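You operate a simulated robot arm through the tools that you are given. There is no shell and no other tool. Be economical: measure what you need, move in short steps, check, and stop when the job is done.

You are at the controls of a simulated robot arm. One attempt, no reset.

Task
Run the magnet into the coil and out again to show both kicks.
Fine: coil lever ON first and OFF at the end, carrier at IN, then back at OUT, magnet left in its cradle, zero knob left alone.

It is judged by the outcome, as a careful person would: the job done as asked, and still so three seconds after it is handed in. It fails if anything else is knocked over, pushed out of place, dropped, spilled or broken.

Robot
A 7-joint arm with a two-finger parallel gripper, fixed in place. Base frame: the origin is at the foot of the arm, x ahead of it, y to its left, z up. Lengths are in m, angles in degrees, forces in N, time in s.
Its first joint turns from -66.0 to 66.0 degrees. Payload 1.57 kg.
The tool frame sits at the grasp point between the pads (the TCP): z along the fingers, y along the line on which they close. The tips reach 0.03 m beyond it. The gripper opens to 0.11 m. The fingers are 0.024 m wide and 0.012 m thick; the gripper's body (0.048 by 0.112 m) begins 0.078 m behind the TCP.
Orientation is that of the tool frame in the base frame, as a unit quaternion [w, x, y, z]. With the fingers straight down and closing along the base's y, the tool's x points along the base's -x, its y along +y and its z along -z.

Tools
- The arm moves only by the tool apply_moves. Its argument "steps" is a list of rows, each a list of 7 numbers: the opening, from 0 (shut) to 1 (fully open), then the shift along the tool's x, y, z in units of 400 mm (1.0 is 400 mm), then the turn, a rotation vector about the tool's x, y, z in units of 60 degrees (1.0 is 60 degrees). In form: [[hand, dx, dy, dz, wx, wy, wz], ...]. A call has 1 to 20 rows; each row is the pose to reach, as a shift and turn from the pose commanded when the call began, along the tool's axes at that moment. A call with a number of a shift or a turn outside -1 to 1 is refused whole. Rows are played at 5 a second. More than 0.05 m and 8.6 degrees between two rows, or a gripper value outside its range, and nothing of the call is played. Where a pose cannot be reached the arm comes as near as it can. A force on the tool above 70 N (or 10 N above the force at the start of the call, whichever is more), or a blocked arm, ends the call early, and 0.2 s more pass. The fingers move at their own pace (about 0.108 m/s each) and stop on an object; they squeeze with about 36 N. The grip force told is the motor's: it shows also when the fingers shut on nothing. Time passes only in rows, and 0.2 s behind the last, so rows that repeat a pose let the fingers close. The reply holds the time, the measured pose of the TCP, the force on the tool along the base axes, the opening and the grip force, in the units named above and with some noise, and new pictures: "pictures" is both (left out), scene, wrist or none.
- Cameras (640 x 400 px; columns grow to the right, rows downward): "scene" is fixed at [0.1663, -0.3873, 1.4145]; the picture's right is [0.77, -0.64, 0.00], its down [-0.29, -0.35, -0.89] and it looks along [0.57, 0.69, -0.46] (base axes); focal length 318 px, centre (320, 200). "wrist" rides on the gripper at [-0.036, 0, -0.08] in the tool frame; the picture's right is [0.00, -1.00, 0.00], its down [0.97, 0.00, -0.24] and it looks along [0.24, 0.00, 0.97] (tool axes); focal length 218 px, centre (320, 200). There is no depth. A picture from a camera that has moved, and an enlarged one, comes with that camera's place and axes in the base frame and with its lens.
- inspect(camera, box): a new picture of the part [left, top, right, bottom] of that camera's present view, enlarged. No time passes.
- close_job(): hands the job in; it is judged then, once.

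Go step by step. Nothing tells you positions but the pictures and the camera data: compare them with the known pose of the tool, close in by small moves and look again before you grip or let go. The budget is 120 turns and 150 pictures, counting those below and the enlarged ones. Unless the task says otherwise, let go and move clear before handing in, and close with one line.

The tools are called after "Emit:" as name(argument=value, ...) on one line, values as JSON. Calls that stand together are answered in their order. apply_moves: Moves the arm, as the interface text tells. Its arguments: {"type":"object","properties":{"steps":{"type":"array","items":{"type":"array","items":{"type":"number"}}},"pictures":{"type":"string","enum":["both","scene","wrist","none"]}},"required":["steps"]} The other tools are called the same way: inspect (camera, box) takes an enlarged picture of a part of a camera's view; close_job () hands the job in.

At the start:

```text
time: 0.0
position: [0.4591, 0.068, 1.2301]
ee_rot: [-0.001, 0.0, 1.0, 0.0]
wrist_force: [0.3, 0.5, 0.5]
finger_gap: 0.11
grasp_force: 0.0
```

scene: 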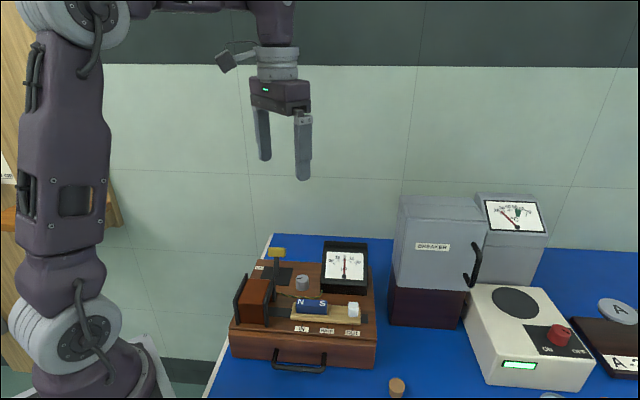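
wrist: 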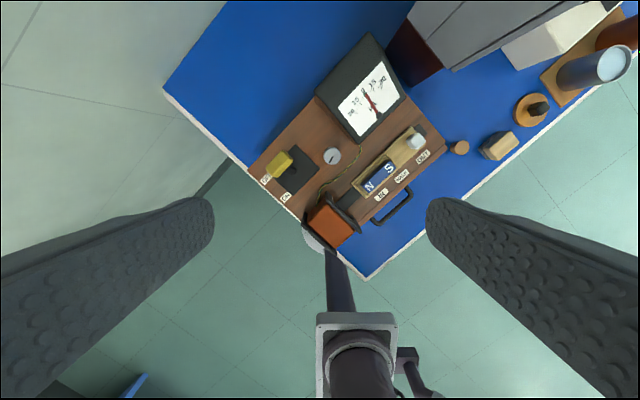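

I see a wooden box with a coil, a magnet carrier with a white knob, a yellow-handled lever, a zero knob and a meter. I will enlarge both views.

Emit:
inspect(camera="scene", box=[220, 230, 390, 380])

Emit:
inspect(camera="wrist", box=[240, 30, 480, 260])

```text
2.67 times, centred on (305, 305) of scene
camera zoom: at [0.1663, -0.3873, 1.4145], right [0.77, -0.64, 0.0], down [-0.29, -0.35, -0.89], along [0.57, 0.69, -0.46], focal length 849 px, centre (360, -80)
```

zoom: 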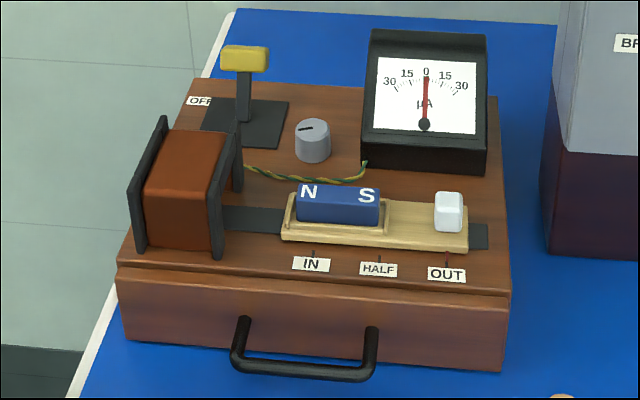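

```text
1.74 times, centred on (360, 145) of wrist
camera zoom: at [0.4946, 0.0685, 1.3113], right [0.0, -1.0, 0.0], down [-0.97, 0.0, 0.24], along [-0.24, 0.0, -0.97], focal length 380 px, centre (250, 296)
```

zoom: 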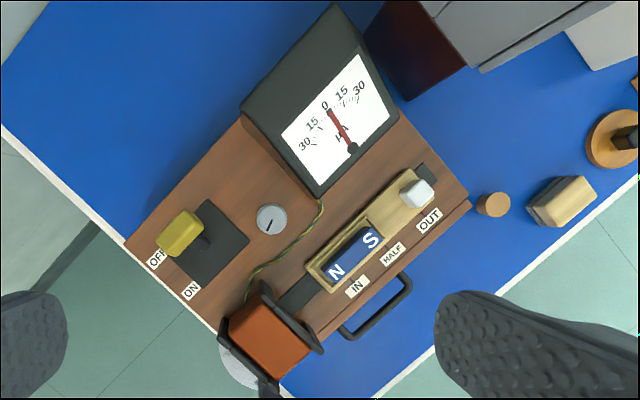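

The lever handle triangulates to about (0.468, 0.131, 0.972) and the carrier knob to about (0.502, -0.081, 0.953). The slide runs at 45°. I'll go above the lever with the jaws turned to close along its swing.

Emit:
apply_moves(steps=[[0.6, -0.004, 0.026, 0.054, 0, 0, 0.125], [0.6, -0.007, 0.052, 0.108, 0, 0, 0.25], [0.6, -0.011, 0.079, 0.162, 0, 0, 0.375], [0.6, -0.015, 0.105, 0.217, 0, 0, 0.5], [0.6, -0.018, 0.131, 0.271, 0, 0, 0.625], [0.6, -0.022, 0.1575, 0.325, 0, 0, 0.75], [0.6, -0.022, 0.1575, 0.325, 0, 0, 0.75]])

```text
time: 1.6
position: [0.4658, 0.1307, 1.0989]
ee_rot: [0.0, 0.384, 0.924, 0.0]
wrist_force: [-0.4, 0.5, 0.0]
finger_gap: 0.0659
grasp_force: 0.1
camera wrist: at [0.4921, 0.1067, 1.1816], right [-0.71, -0.71, 0.0], down [-0.69, 0.69, 0.24], along [-0.17, 0.17, -0.97], focal length 218 px, centre (320, 200)
```

scene: 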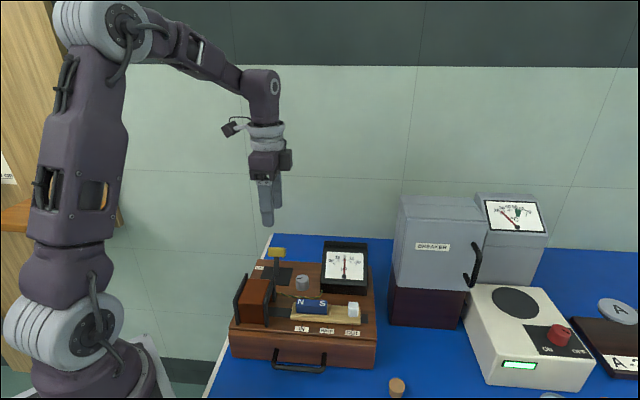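
wrist: 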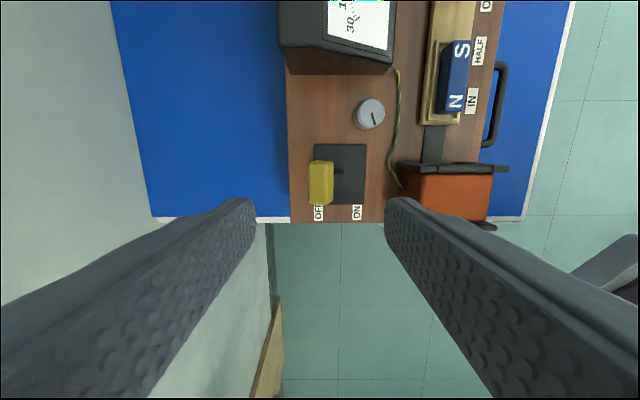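

The handle is directly below the jaws. I'll descend in stages and look again.

Emit:
apply_moves(steps=[[0.6, -0.004, 0, 0.09, 0, 0, 0], [0.6, -0.004, 0, 0.18, 0, 0, 0], [0.6, -0.004, 0, 0.24, 0, 0, 0], [0.6, -0.004, 0, 0.28, 0, 0, 0], [0.6, -0.004, 0, 0.28, 0, 0, 0]])

Emit:
inspect(camera="scene", box=[220, 200, 390, 350])

```text
time: 2.8
position: [0.4697, 0.1313, 0.9868]
ee_rot: [-0.001, 0.383, 0.924, 0.0]
wrist_force: [0.9, -0.1, 0.2]
finger_gap: 0.0663
grasp_force: 0.1
camera wrist: at [0.4941, 0.1056, 1.0684], right [-0.71, -0.71, 0.0], down [-0.69, 0.69, 0.24], along [-0.17, 0.17, -0.97], focal length 218 px, centre (320, 200)
```

scene: 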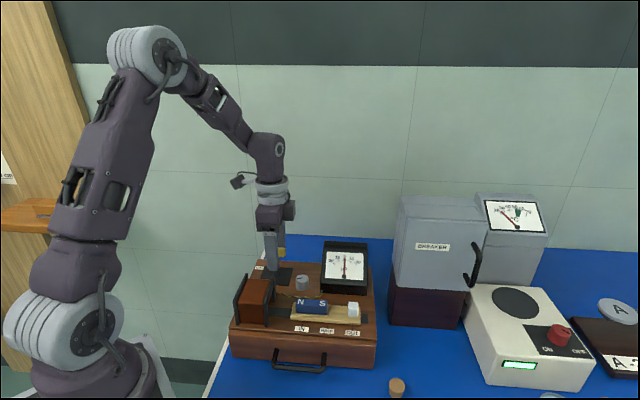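
wrist: 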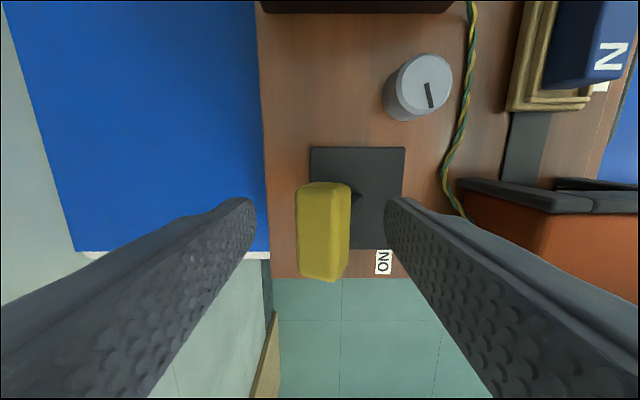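

```text
2.67 times, centred on (305, 275) of scene
camera zoom: at [0.1663, -0.3873, 1.4145], right [0.77, -0.64, 0.0], down [-0.29, -0.35, -0.89], along [0.57, 0.69, -0.46], focal length 849 px, centre (360, 0)
```

zoom: 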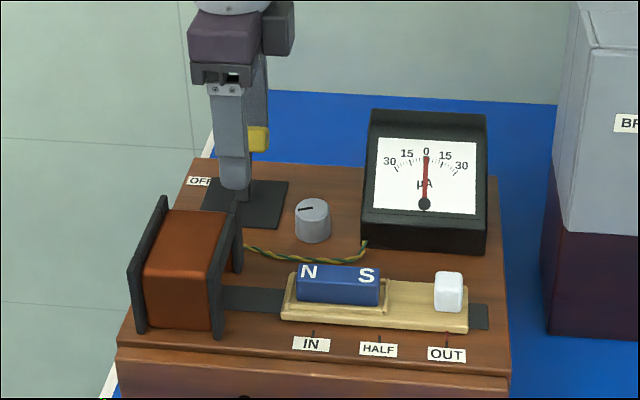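

The handle sits centred between the fingers. I'll lower 1 cm, narrow the gap around it and push it towards ON.

Emit:
apply_moves(steps=[[0.6, 0, 0, 0.02, 0, 0, 0], [0.34, 0, 0, 0.02, 0, 0, 0], [0.34, 0, 0, 0.02, 0, 0, 0], [0.34, 0, -0.02, 0.02, 0, 0, 0], [0.34, 0, -0.04, 0.02, 0, 0, 0], [0.34, 0, -0.06, 0.02, 0, 0, 0], [0.34, 0, -0.08, 0.02, 0, 0, 0], [0.34, 0, -0.1, 0.02, 0, 0, 0], [0.34, 0, -0.1, 0.02, 0, 0, 0]])

Emit:
inspect(camera="scene", box=[220, 200, 390, 350])

```text
time: 4.8
position: [0.4406, 0.1007, 0.98]
ee_rot: [0.001, 0.382, 0.924, 0.0]
wrist_force: [-1.1, 0.0, -0.3]
finger_gap: 0.0371
grasp_force: 0.1
camera wrist: at [0.4661, 0.0762, 1.0614], right [-0.71, -0.71, 0.0], down [-0.69, 0.69, 0.24], along [-0.17, 0.17, -0.97], focal length 218 px, centre (320, 200)
```

scene: 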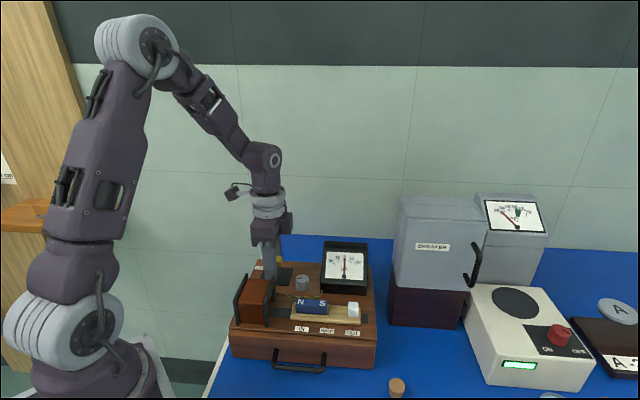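
wrist: 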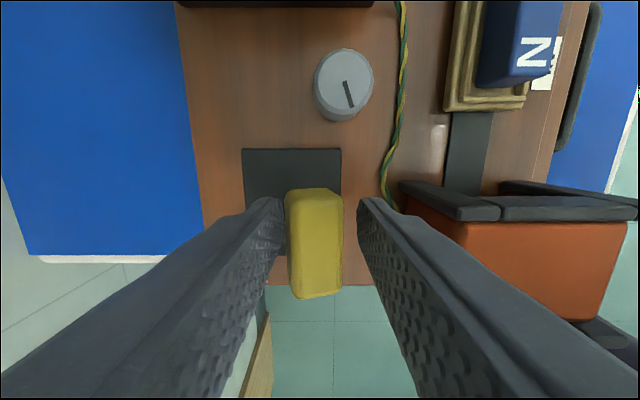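

```text
2.67 times, centred on (305, 275) of scene
camera zoom: at [0.1663, -0.3873, 1.4145], right [0.77, -0.64, 0.0], down [-0.29, -0.35, -0.89], along [0.57, 0.69, -0.46], focal length 849 px, centre (360, 0)
```

zoom: 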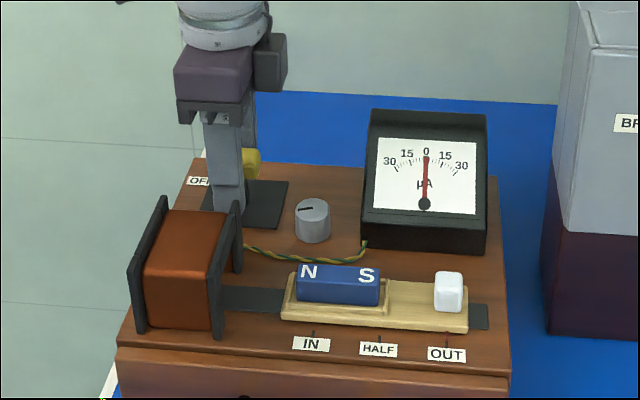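

The handle is past the middle but not home. The coil flange is about 2 cm beyond the front finger, so I'll narrow the gap and push about 1 cm more.

Emit:
apply_moves(steps=[[0.28, 0, 0, 0, 0, 0, 0], [0.28, 0, -0.01, 0, 0, 0, 0], [0.28, 0, -0.02, 0, 0, 0, 0], [0.28, 0, -0.03, 0, 0, 0, 0], [0.28, 0, -0.03, 0, 0, 0, 0]])

Emit:
inspect(camera="scene", box=[220, 200, 390, 350])

```text
time: 6.0
position: [0.4332, 0.094, 0.9795]
ee_rot: [0.001, 0.382, 0.924, 0.001]
wrist_force: [14.7, 12.8, 3.8]
finger_gap: 0.0443
grasp_force: 8.1
camera wrist: at [0.4588, 0.0693, 1.0613], right [-0.71, -0.71, 0.0], down [-0.69, 0.69, 0.24], along [-0.17, 0.17, -0.97], focal length 218 px, centre (320, 200)
```

scene: 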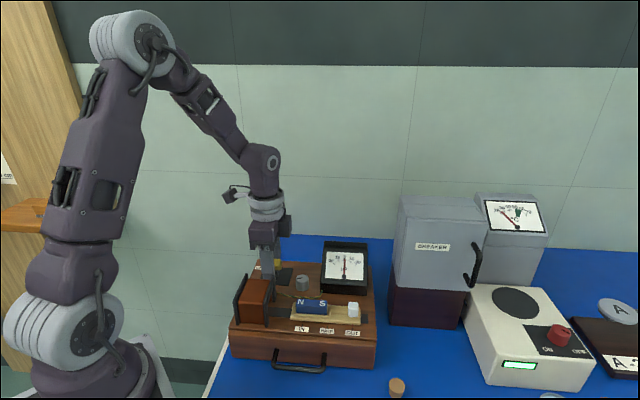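
wrist: 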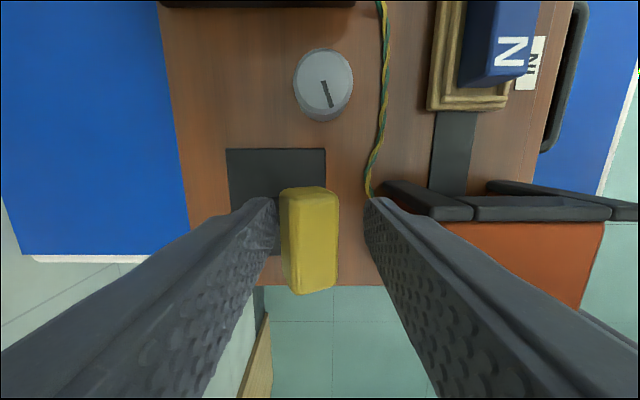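

```text
2.67 times, centred on (305, 275) of scene
camera zoom: at [0.1666, -0.3869, 1.4146], right [0.77, -0.64, 0.0], down [-0.29, -0.35, -0.89], along [0.57, 0.69, -0.46], focal length 849 px, centre (360, 0)
```

zoom: 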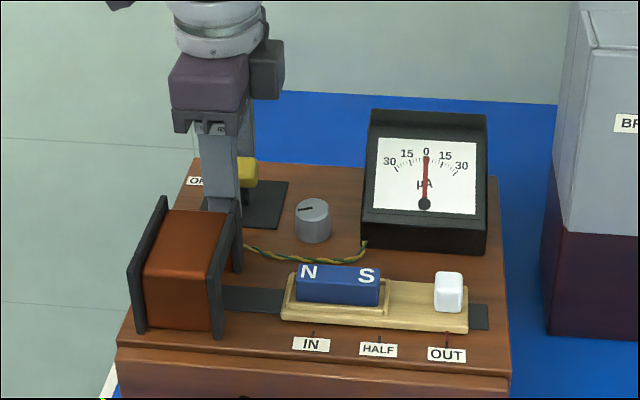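

The handle is now as far in front of its plate centre as it was behind it before, and it pushes back, so it is at the ON stop. I'll ease off, raise straight up and look.

Emit:
apply_moves(steps=[[0.4, 0, 0.015, 0, 0, 0, 0], [0.4, 0, 0.018, 0, 0, 0, 0], [0.4, 0, 0.018, -0.06, 0, 0, 0], [0.4, 0, 0.018, -0.14, 0, 0, 0], [0.4, 0, 0.018, -0.24, 0, 0, 0], [0.4, 0, 0.018, -0.3, 0, 0, 0], [0.4, 0, 0.018, -0.3, 0, 0, 0]])

Emit:
inspect(camera="scene", box=[220, 220, 390, 370])

```text
time: 7.6
position: [0.4351, 0.098, 1.0994]
ee_rot: [0.0, 0.382, 0.924, 0.0]
wrist_force: [0.0, -0.2, 0.5]
finger_gap: 0.0441
grasp_force: 0.2
camera wrist: at [0.4608, 0.0729, 1.1816], right [-0.71, -0.71, 0.0], down [-0.69, 0.69, 0.24], along [-0.17, 0.17, -0.97], focal length 218 px, centre (320, 200)
```

scene: 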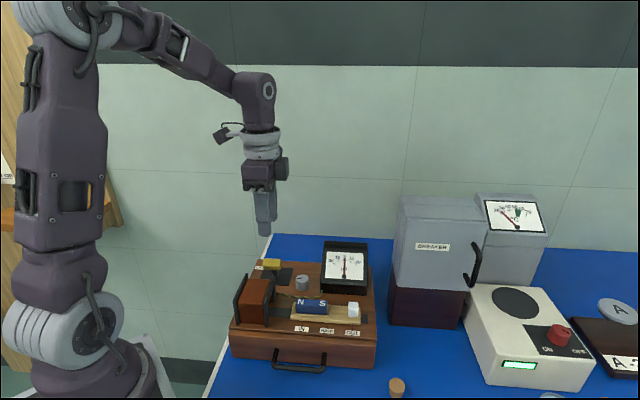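
wrist: 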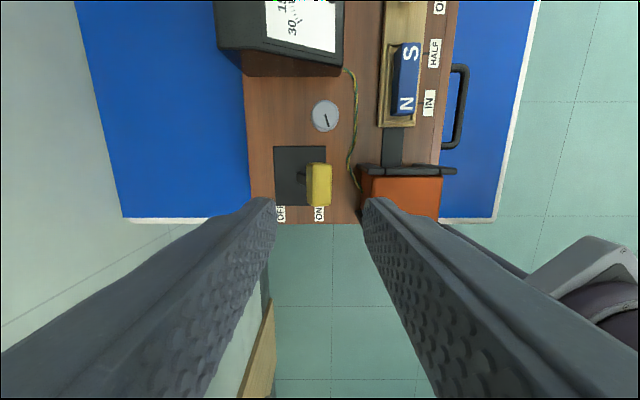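

```text
2.67 times, centred on (305, 295) of scene
camera zoom: at [0.1663, -0.3873, 1.4145], right [0.77, -0.64, 0.0], down [-0.29, -0.35, -0.89], along [0.57, 0.69, -0.46], focal length 849 px, centre (360, -53)
```

zoom: 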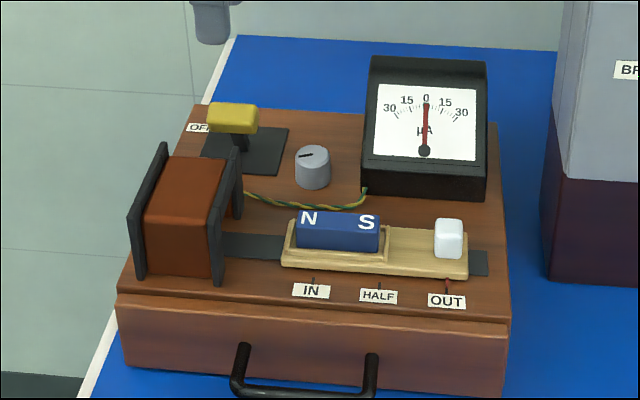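

The lever is ON. Next I go above the carrier's white knob, turning the jaws to close along the slide.

Emit:
apply_moves(steps=[[0.5, -0.054, -0.025, 0, 0, 0, -0.125], [0.5, -0.109, -0.05, 0, 0, 0, -0.25], [0.5, -0.163, -0.074, 0, 0, 0, -0.375], [0.5, -0.218, -0.099, 0, 0, 0, -0.5], [0.5, -0.272, -0.124, 0, 0, 0, -0.625], [0.5, -0.326, -0.149, 0, 0, 0, -0.75], [0.5, -0.381, -0.173, 0, 0, 0, -0.875], [0.5, -0.435, -0.198, 0, 0, 0, -1.0]], pictures="none")

Emit:
apply_moves(steps=[[0.5, 0, 0, 0, 0, 0, -0.125], [0.5, 0, 0, 0, 0, 0, -0.25], [0.5, 0, 0, 0, 0, 0, -0.375], [0.5, 0, 0, 0, 0, 0, -0.5], [0.5, 0, 0, 0, 0, 0, -0.5]])

```text
time: 9.4
position: [0.5037, -0.0811, 1.1005]
ee_rot: [0.0, -0.132, 0.991, 0.0]
wrist_force: [0.1, 0.0, -0.6]
finger_gap: 0.0551
grasp_force: 0.0
```

```text
time: 10.6
position: [0.5038, -0.0822, 1.0996]
ee_rot: [0.0, -0.383, 0.924, 0.0]
wrist_force: [0.1, -0.1, -0.5]
finger_gap: 0.055
grasp_force: 0.1
camera wrist: at [0.5294, -0.0546, 1.1813], right [0.71, -0.71, 0.0], down [-0.69, -0.69, 0.24], along [-0.17, -0.17, -0.97], focal length 218 px, centre (320, 200)
```

scene: 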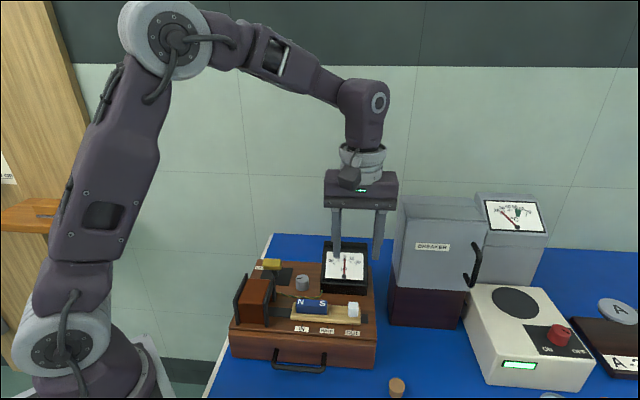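
wrist: 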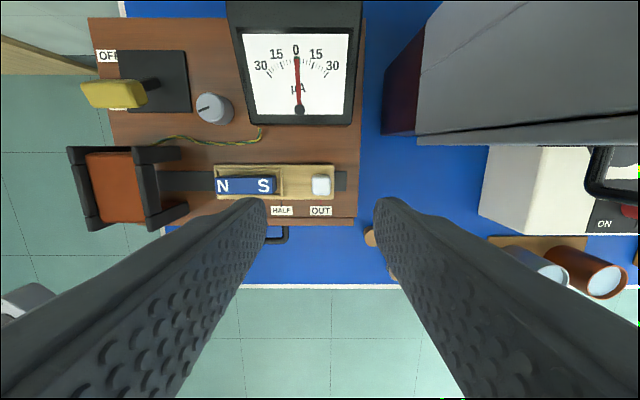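

The knob is right below the jaws. I'll narrow the gap to clear the magnet and come down part way.

Emit:
apply_moves(steps=[[0.38, 0, 0, 0.08, 0, 0, 0], [0.38, 0, 0, 0.16, 0, 0, 0], [0.38, 0, 0, 0.23, 0, 0, 0], [0.38, 0, 0, 0.275, 0, 0, 0], [0.38, 0, 0, 0.275, 0, 0, 0]])

Emit:
inspect(camera="scene", box=[270, 220, 390, 350])

```text
time: 11.8
position: [0.503, -0.0802, 0.9905]
ee_rot: [-0.001, -0.383, 0.924, 0.0]
wrist_force: [0.4, -0.5, -0.8]
finger_gap: 0.0419
grasp_force: 0.1
camera wrist: at [0.5291, -0.0539, 1.0716], right [0.71, -0.71, 0.0], down [-0.69, -0.69, 0.24], along [-0.17, -0.17, -0.97], focal length 218 px, centre (320, 200)
```

scene: 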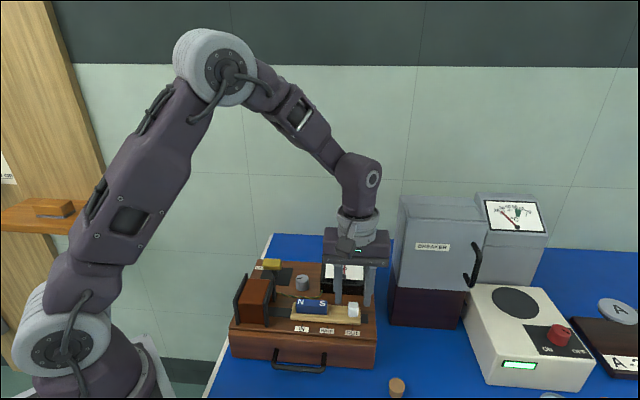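
wrist: 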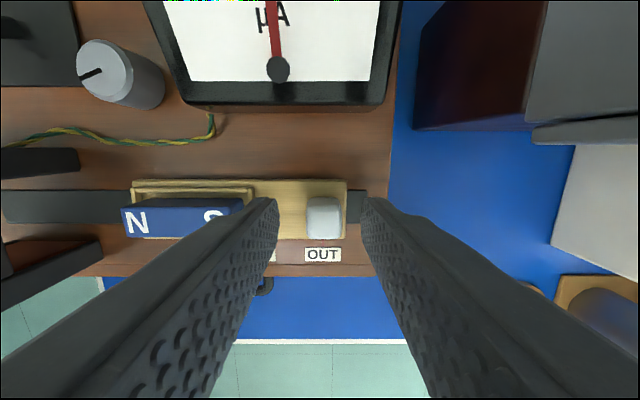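

```text
3.08 times, centred on (330, 285) of scene
camera zoom: at [0.1663, -0.3873, 1.4145], right [0.77, -0.64, 0.0], down [-0.29, -0.35, -0.89], along [0.57, 0.69, -0.46], focal length 980 px, centre (289, -62)
```

zoom: 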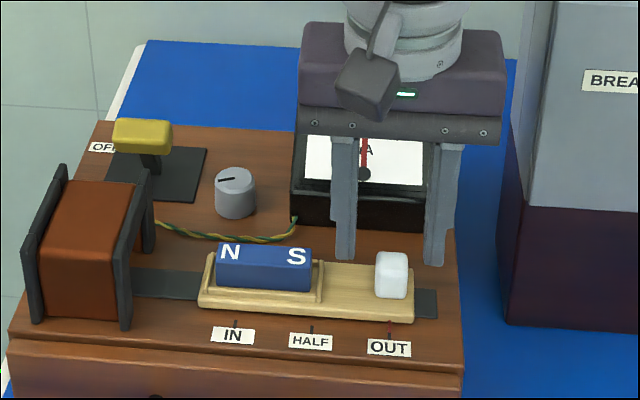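

The knob is centred between the fingertips, which are just at its top. I'll lower 14 mm and close lightly around it.

Emit:
apply_moves(steps=[[0.38, 0, 0, 0.02, 0, 0, 0], [0.38, 0, 0, 0.035, 0, 0, 0], [0.38, 0, 0, 0.035, 0, 0, 0], [0.22, 0, 0, 0.035, 0, 0, 0], [0.22, 0, 0, 0.035, 0, 0, 0]])

Emit:
inspect(camera="scene", box=[270, 220, 390, 350])

```text
time: 13.0
position: [0.503, -0.0803, 0.9758]
ee_rot: [0.0, -0.383, 0.924, 0.0]
wrist_force: [-0.7, -0.4, 0.4]
finger_gap: 0.0244
grasp_force: 0.1
camera wrist: at [0.5288, -0.0547, 1.0574], right [0.71, -0.71, 0.0], down [-0.69, -0.69, 0.24], along [-0.17, -0.17, -0.97], focal length 218 px, centre (320, 200)
```

scene: 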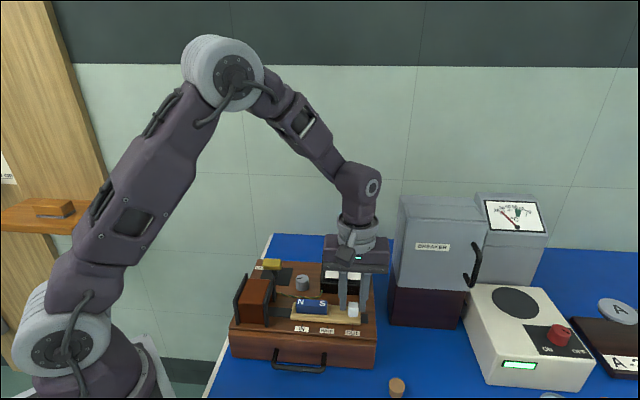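
wrist: 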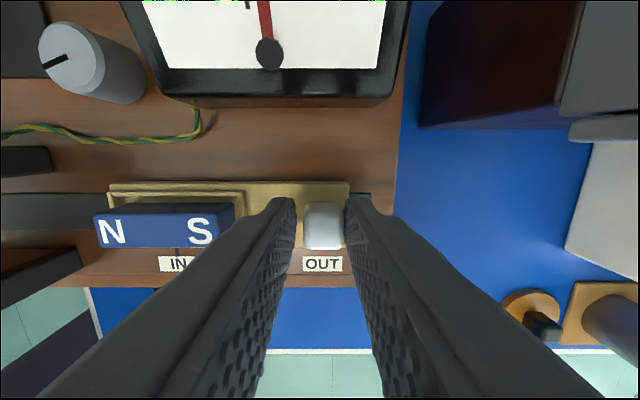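

```text
3.08 times, centred on (330, 285) of scene
camera zoom: at [0.1663, -0.3873, 1.4145], right [0.77, -0.64, 0.0], down [-0.29, -0.35, -0.89], along [0.57, 0.69, -0.46], focal length 980 px, centre (289, -62)
```

zoom: 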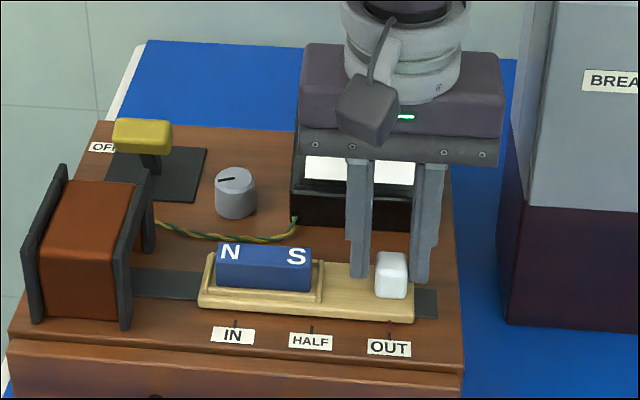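

The fingers straddle the knob. I'll push the carrier in at a steady pace towards IN.

Emit:
apply_moves(steps=[[0.22, 0, 0.03, 0, 0, 0, 0], [0.22, 0, 0.09, 0, 0, 0, 0], [0.22, 0, 0.15, 0, 0, 0, 0], [0.22, 0, 0.21, 0, 0, 0, 0], [0.22, 0, 0.24, 0, 0, 0, 0]])

Emit:
inspect(camera="scene", box=[220, 220, 390, 350])

```text
time: 14.2
position: [0.4357, -0.0127, 0.9769]
ee_rot: [0.001, -0.382, 0.924, 0.0]
wrist_force: [-0.3, -0.4, -0.4]
finger_gap: 0.0245
grasp_force: 0.2
camera wrist: at [0.4614, 0.013, 1.0584], right [0.71, -0.71, 0.0], down [-0.69, -0.69, 0.24], along [-0.17, -0.17, -0.97], focal length 218 px, centre (320, 200)
```

scene: 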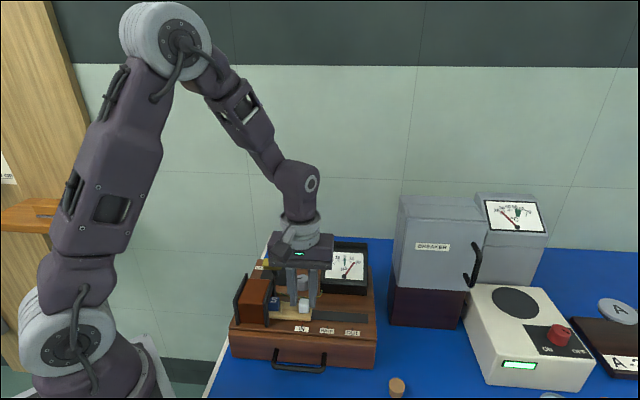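
wrist: 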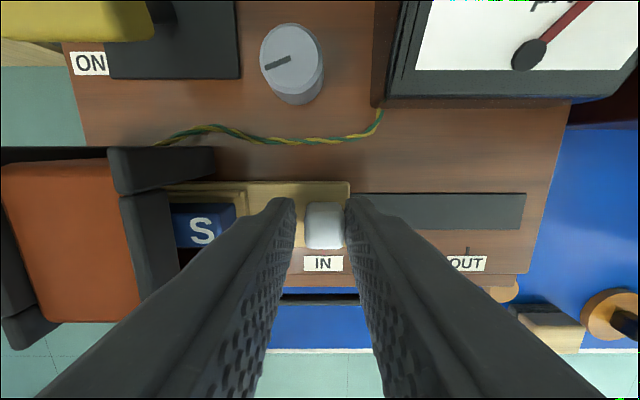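

```text
3.08 times, centred on (305, 285) of scene
camera zoom: at [0.1663, -0.3873, 1.4145], right [0.77, -0.64, 0.0], down [-0.29, -0.35, -0.89], along [0.57, 0.69, -0.46], focal length 980 px, centre (366, -62)
```

zoom: 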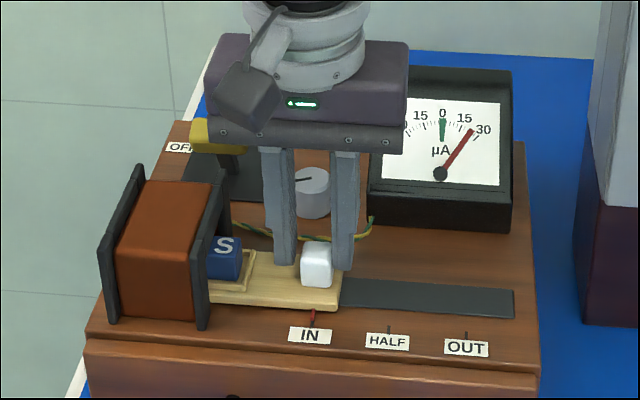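

The carrier is at IN and the needle kicked right, to about 30. I'll let it settle before pulling out.

Emit:
apply_moves(steps=[[0.22, 0, 0.24, 0, 0, 0, 0]], pictures="none")

Emit:
inspect(camera="scene", box=[220, 220, 390, 350])

```text
refused: row 1 steps farther than a row can; nothing moved
```

```text
3.08 times, centred on (305, 285) of scene
camera zoom: at [0.1663, -0.3873, 1.4145], right [0.77, -0.64, 0.0], down [-0.29, -0.35, -0.89], along [0.57, 0.69, -0.46], focal length 980 px, centre (366, -62)
```

zoom: 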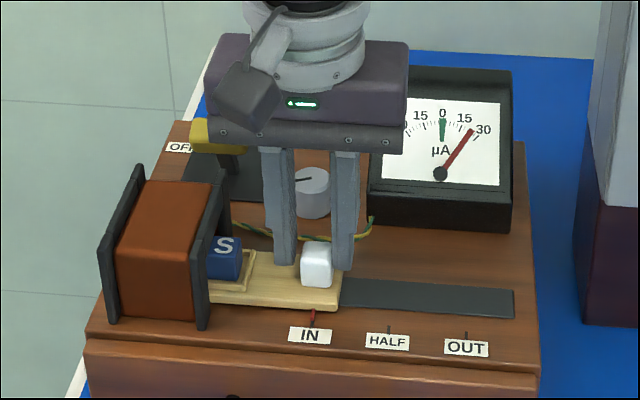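

That row was mistaken: shifts count from the present pose, and nothing moved. I'll hold in place with zero shifts.

Emit:
apply_moves(steps=[[0.22, 0, 0, 0, 0, 0, 0], [0.22, 0, 0, 0, 0, 0, 0], [0.22, 0, 0, 0, 0, 0, 0], [0.22, 0, 0, 0, 0, 0, 0], [0.22, 0, 0, 0, 0, 0, 0]], pictures="none")

Emit:
inspect(camera="scene", box=[220, 220, 390, 350])

```text
time: 15.4
position: [0.4362, -0.0138, 0.9757]
ee_rot: [-0.001, -0.382, 0.924, 0.0]
wrist_force: [1.2, -0.5, -0.6]
finger_gap: 0.0244
grasp_force: 0.1
```

```text
3.08 times, centred on (305, 285) of scene
camera zoom: at [0.1663, -0.3873, 1.4145], right [0.77, -0.64, 0.0], down [-0.29, -0.35, -0.89], along [0.57, 0.69, -0.46], focal length 980 px, centre (366, -62)
```

zoom: 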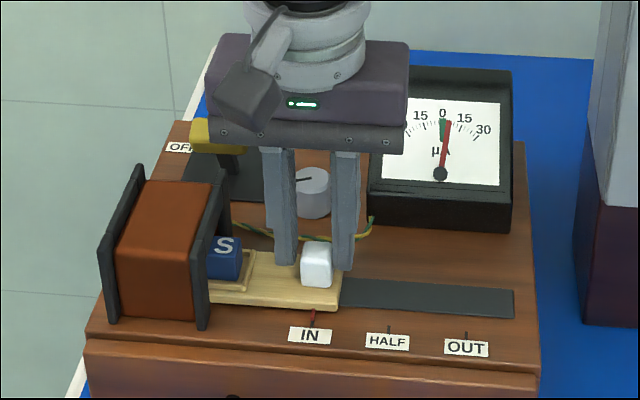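

The needle is settling. I'll check the IN alignment closely before pulling out.

Emit:
inspect(camera="scene", box=[280, 295, 370, 345])

Emit:
inspect(camera="wrist", box=[260, 170, 520, 310])

```text
7.11 times, centred on (325, 320) of scene
camera zoom: at [0.1663, -0.3873, 1.4145], right [0.77, -0.64, 0.0], down [-0.29, -0.35, -0.89], along [0.57, 0.69, -0.46], focal length 2265 px, centre (284, -653)
```

zoom: 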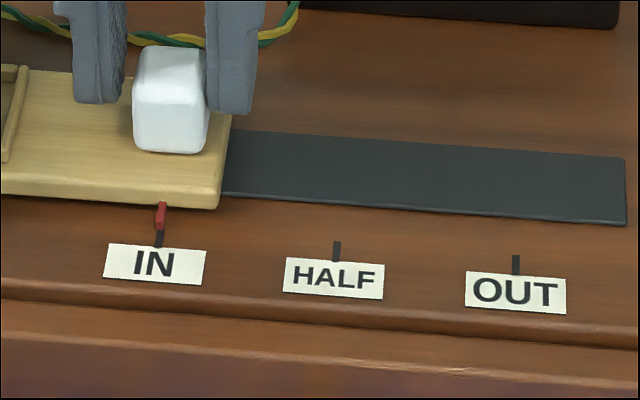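

```text
2.46 times, centred on (390, 240) of wrist
camera zoom: at [0.4617, 0.0128, 1.0583], right [0.71, -0.71, 0.0], down [-0.69, -0.69, 0.24], along [-0.17, -0.17, -0.97], focal length 537 px, centre (148, 102)
```

zoom: 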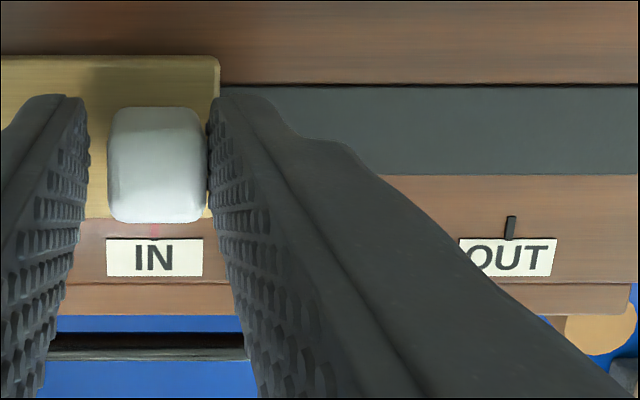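

The pointer sits on the IN tick. Now I'll pull back out at the same pace, adding the slack.

Emit:
apply_moves(steps=[[0.22, 0, -0.03, 0, 0, 0, 0], [0.22, 0, -0.09, 0, 0, 0, 0], [0.22, 0, -0.15, 0, 0, 0, 0], [0.22, 0, -0.21, 0, 0, 0, 0], [0.22, 0, -0.247, 0, 0, 0, 0]])

Emit:
inspect(camera="scene", box=[220, 220, 390, 350])

Emit:
inspect(camera="scene", box=[280, 295, 370, 345])

```text
time: 16.6
position: [0.5056, -0.0835, 0.9747]
ee_rot: [0.0, -0.383, 0.924, 0.0]
wrist_force: [-0.3, -1.3, 0.3]
finger_gap: 0.0242
grasp_force: 0.0
camera wrist: at [0.5311, -0.0572, 1.0569], right [0.71, -0.71, 0.0], down [-0.69, -0.69, 0.24], along [-0.17, -0.17, -0.97], focal length 218 px, centre (320, 200)
```

scene: 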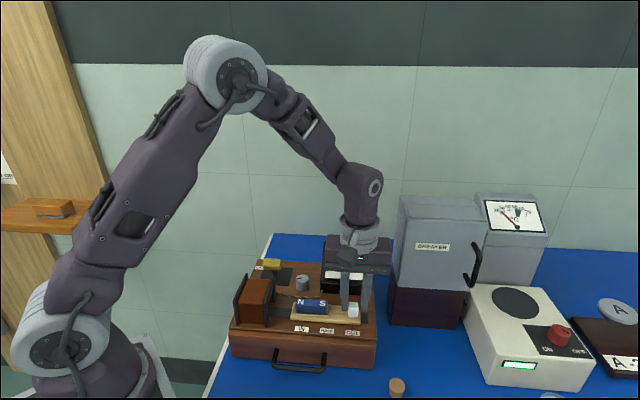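
wrist: 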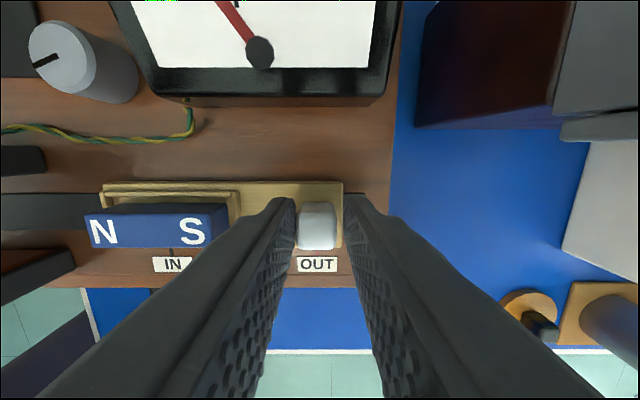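

```text
3.08 times, centred on (305, 285) of scene
camera zoom: at [0.1663, -0.3873, 1.4145], right [0.77, -0.64, 0.0], down [-0.29, -0.35, -0.89], along [0.57, 0.69, -0.46], focal length 980 px, centre (366, -62)
```

zoom: 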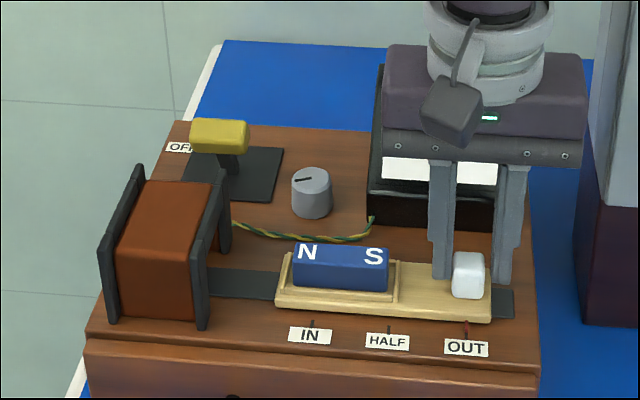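

```text
7.11 times, centred on (325, 320) of scene
camera zoom: at [0.1663, -0.3873, 1.4145], right [0.77, -0.64, 0.0], down [-0.29, -0.35, -0.89], along [0.57, 0.69, -0.46], focal length 2265 px, centre (284, -653)
```

zoom: 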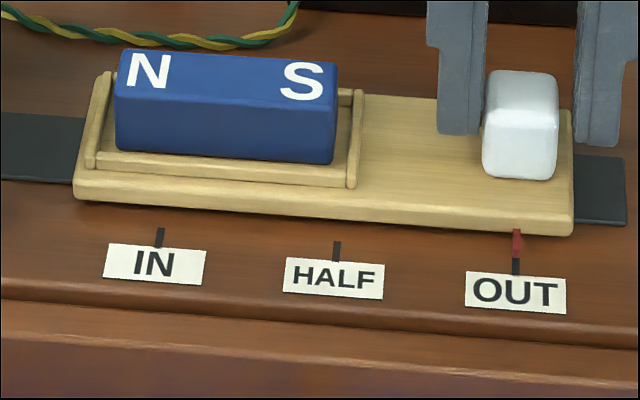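

The pointer is on OUT, the needle kicked left and the magnet is in its cradle. Next I release, rise and return above the lever.

Emit:
apply_moves(steps=[[0.36, 0, 0, 0, 0, 0, 0], [0.36, 0, 0, 0, 0, 0, 0], [0.36, 0, 0, -0.06, 0, 0, 0], [0.36, 0, 0, -0.16, 0, 0, 0], [0.36, 0, 0, -0.26, 0, 0, 0], [0.36, 0, 0, -0.315, 0, 0, 0], [0.36, 0, 0, -0.315, 0, 0, 0]], pictures="none")

Emit:
apply_moves(steps=[[0.36, -0.025, 0.056, 0, 0, 0, 0.125], [0.36, -0.049, 0.112, 0, 0, 0, 0.25], [0.36, -0.074, 0.167, 0, 0, 0, 0.375], [0.36, -0.099, 0.223, 0, 0, 0, 0.5], [0.36, -0.123, 0.279, 0, 0, 0, 0.625], [0.36, -0.148, 0.335, 0, 0, 0, 0.75], [0.36, -0.172, 0.391, 0, 0, 0, 0.875], [0.36, -0.197, 0.4465, 0, 0, 0, 1.0]], pictures="none")

Emit:
apply_moves(steps=[[0.36, 0, 0, 0, 0, 0, 0.125], [0.36, 0, 0, 0, 0, 0, 0.25], [0.36, 0, 0, 0, 0, 0, 0.375], [0.36, 0, 0, 0, 0, 0, 0.5], [0.36, 0, 0, 0, 0, 0, 0.5]])

```text
time: 18.2
position: [0.5067, -0.0832, 1.1011]
ee_rot: [0.0, -0.383, 0.924, 0.0]
wrist_force: [0.7, -0.1, 0.2]
finger_gap: 0.0395
grasp_force: 0.1
```

```text
time: 20.0
position: [0.4368, 0.0987, 1.1014]
ee_rot: [0.0, 0.131, 0.991, 0.001]
wrist_force: [0.2, 0.6, 0.8]
finger_gap: 0.0397
grasp_force: 0.1
```

```text
time: 21.2
position: [0.435, 0.0976, 1.1008]
ee_rot: [0.0, 0.383, 0.924, 0.0]
wrist_force: [0.0, -0.8, 0.3]
finger_gap: 0.0396
grasp_force: 0.1
camera wrist: at [0.4605, 0.0739, 1.1835], right [-0.71, -0.71, 0.0], down [-0.69, 0.69, 0.24], along [-0.17, 0.17, -0.97], focal length 218 px, centre (320, 200)
```

scene: 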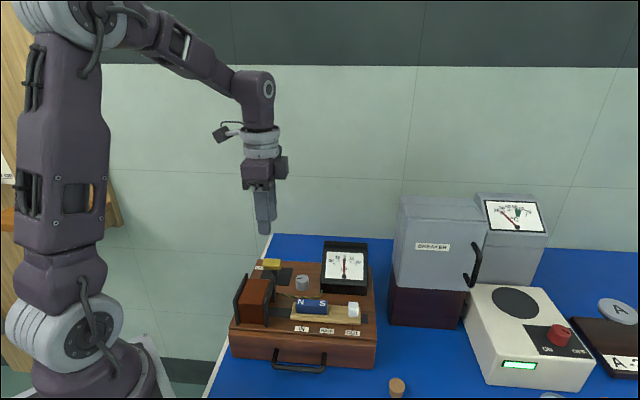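
wrist: 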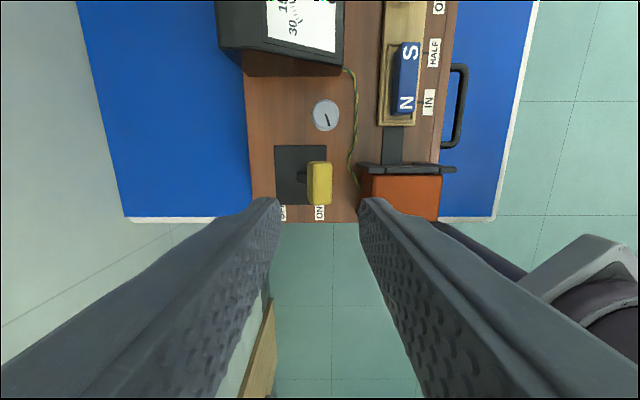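

The handle is centred below the jaws. I'll come down around it.

Emit:
apply_moves(steps=[[0.4, 0, 0, 0.09, 0, 0, 0], [0.4, 0, 0, 0.18, 0, 0, 0], [0.4, 0, 0, 0.25, 0, 0, 0], [0.4, 0, 0, 0.3, 0, 0, 0], [0.4, 0, 0, 0.3, 0, 0, 0]], pictures="wrist")

```text
time: 22.4
position: [0.4359, 0.1, 0.9814]
ee_rot: [0.0, 0.383, 0.924, 0.0]
wrist_force: [0.4, 0.4, 0.2]
finger_gap: 0.0437
grasp_force: 0.1
camera wrist: at [0.4604, 0.0755, 1.0633], right [-0.71, -0.71, 0.0], down [-0.69, 0.69, 0.24], along [-0.17, 0.17, -0.97], focal length 218 px, centre (320, 200)
```

wrist: 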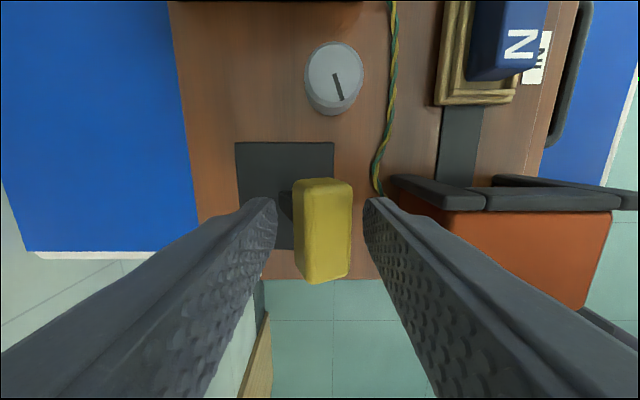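

I'll close the gap a little and push the handle back towards OFF.

Emit:
apply_moves(steps=[[0.33, 0, 0, 0, 0, 0, 0], [0.33, 0, 0.02, 0, 0, 0, 0], [0.33, 0, 0.04, 0, 0, 0, 0], [0.33, 0, 0.06, 0, 0, 0, 0], [0.33, 0, 0.08, 0, 0, 0, 0], [0.33, 0, 0.1, 0, 0, 0, 0], [0.33, 0, 0.115, 0, 0, 0, 0], [0.33, 0, 0.125, 0, 0, 0, 0], [0.33, 0, 0.125, 0, 0, 0, 0]], pictures="wrist")

```text
time: 24.4
position: [0.4702, 0.134, 0.9819]
ee_rot: [0.0, 0.382, 0.924, -0.001]
wrist_force: [-5.9, -7.7, 4.4]
finger_gap: 0.0448
grasp_force: 5.1
camera wrist: at [0.496, 0.1092, 1.0631], right [-0.71, -0.71, 0.0], down [-0.69, 0.69, 0.24], along [-0.17, 0.17, -0.97], focal length 218 px, centre (320, 200)
```

wrist: 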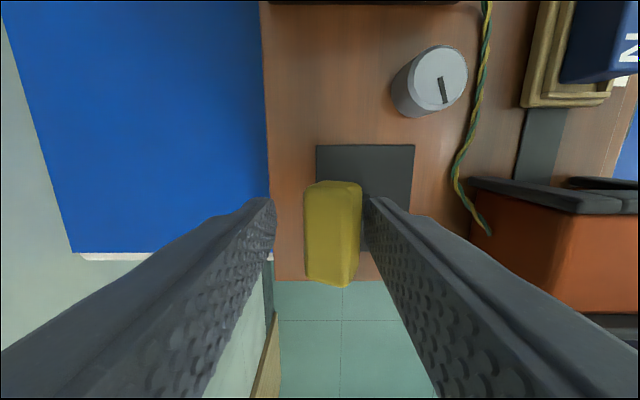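

It has reached the OFF stop, with about 10 N pushing back. I'll ease off, rise clear and check everything.

Emit:
apply_moves(steps=[[0.45, 0, -0.012, 0, 0, 0, 0], [0.45, 0, -0.012, 0, 0, 0, 0], [0.45, 0, -0.012, -0.06, 0, 0, 0], [0.45, 0, -0.012, -0.16, 0, 0, 0], [0.45, 0, -0.012, -0.26, 0, 0, 0], [0.45, 0, -0.012, -0.36, 0, 0, 0], [0.45, 0, -0.012, -0.42, 0, 0, 0], [0.45, 0, -0.012, -0.42, 0, 0, 0]])

Emit:
inspect(camera="scene", box=[220, 230, 390, 360])

```text
time: 26.2
position: [0.4672, 0.1305, 1.1497]
ee_rot: [0.0, 0.382, 0.924, 0.0]
wrist_force: [0.5, -0.6, 0.5]
finger_gap: 0.0495
grasp_force: 0.0
camera wrist: at [0.4931, 0.1053, 1.2316], right [-0.71, -0.71, 0.0], down [-0.69, 0.69, 0.24], along [-0.17, 0.17, -0.97], focal length 218 px, centre (320, 200)
```

scene: 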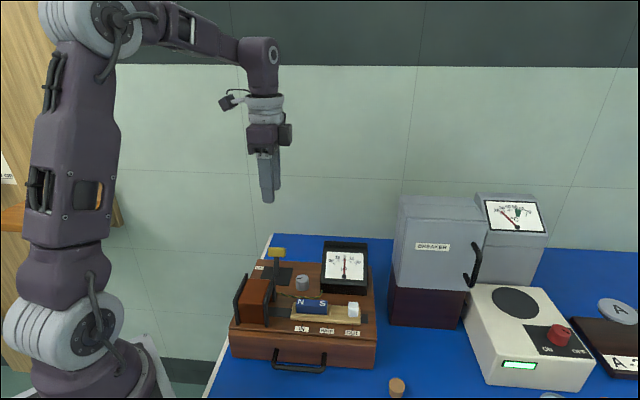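
wrist: 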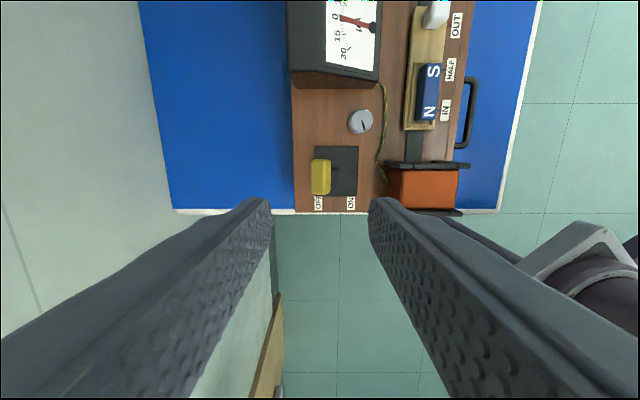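

```text
3.08 times, centred on (305, 295) of scene
camera zoom: at [0.1663, -0.3873, 1.4145], right [0.77, -0.64, 0.0], down [-0.29, -0.35, -0.89], along [0.57, 0.69, -0.46], focal length 980 px, centre (366, -92)
```

zoom: 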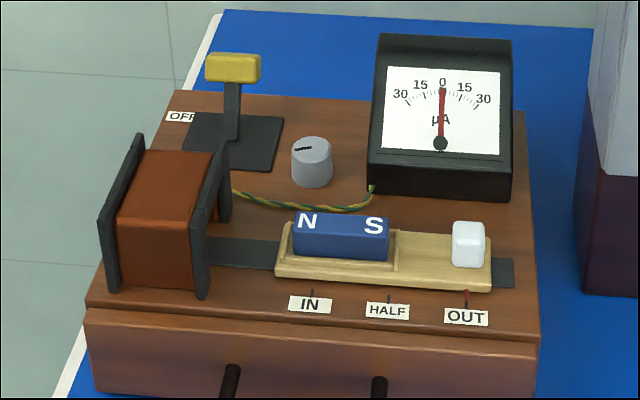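

The lever is at OFF, the carrier is at OUT with the magnet in its cradle, and the needle is back at zero. The zero knob looks untouched and the arm is clear, so I'm handing in.

Emit:
close_job()

```text
The job is handed in.
```

Both kicks were shown: the needle went right as the magnet went in and left as it came out, and the lever is now OFF, the carrier at OUT, the magnet in its cradle and the zero knob untouched.
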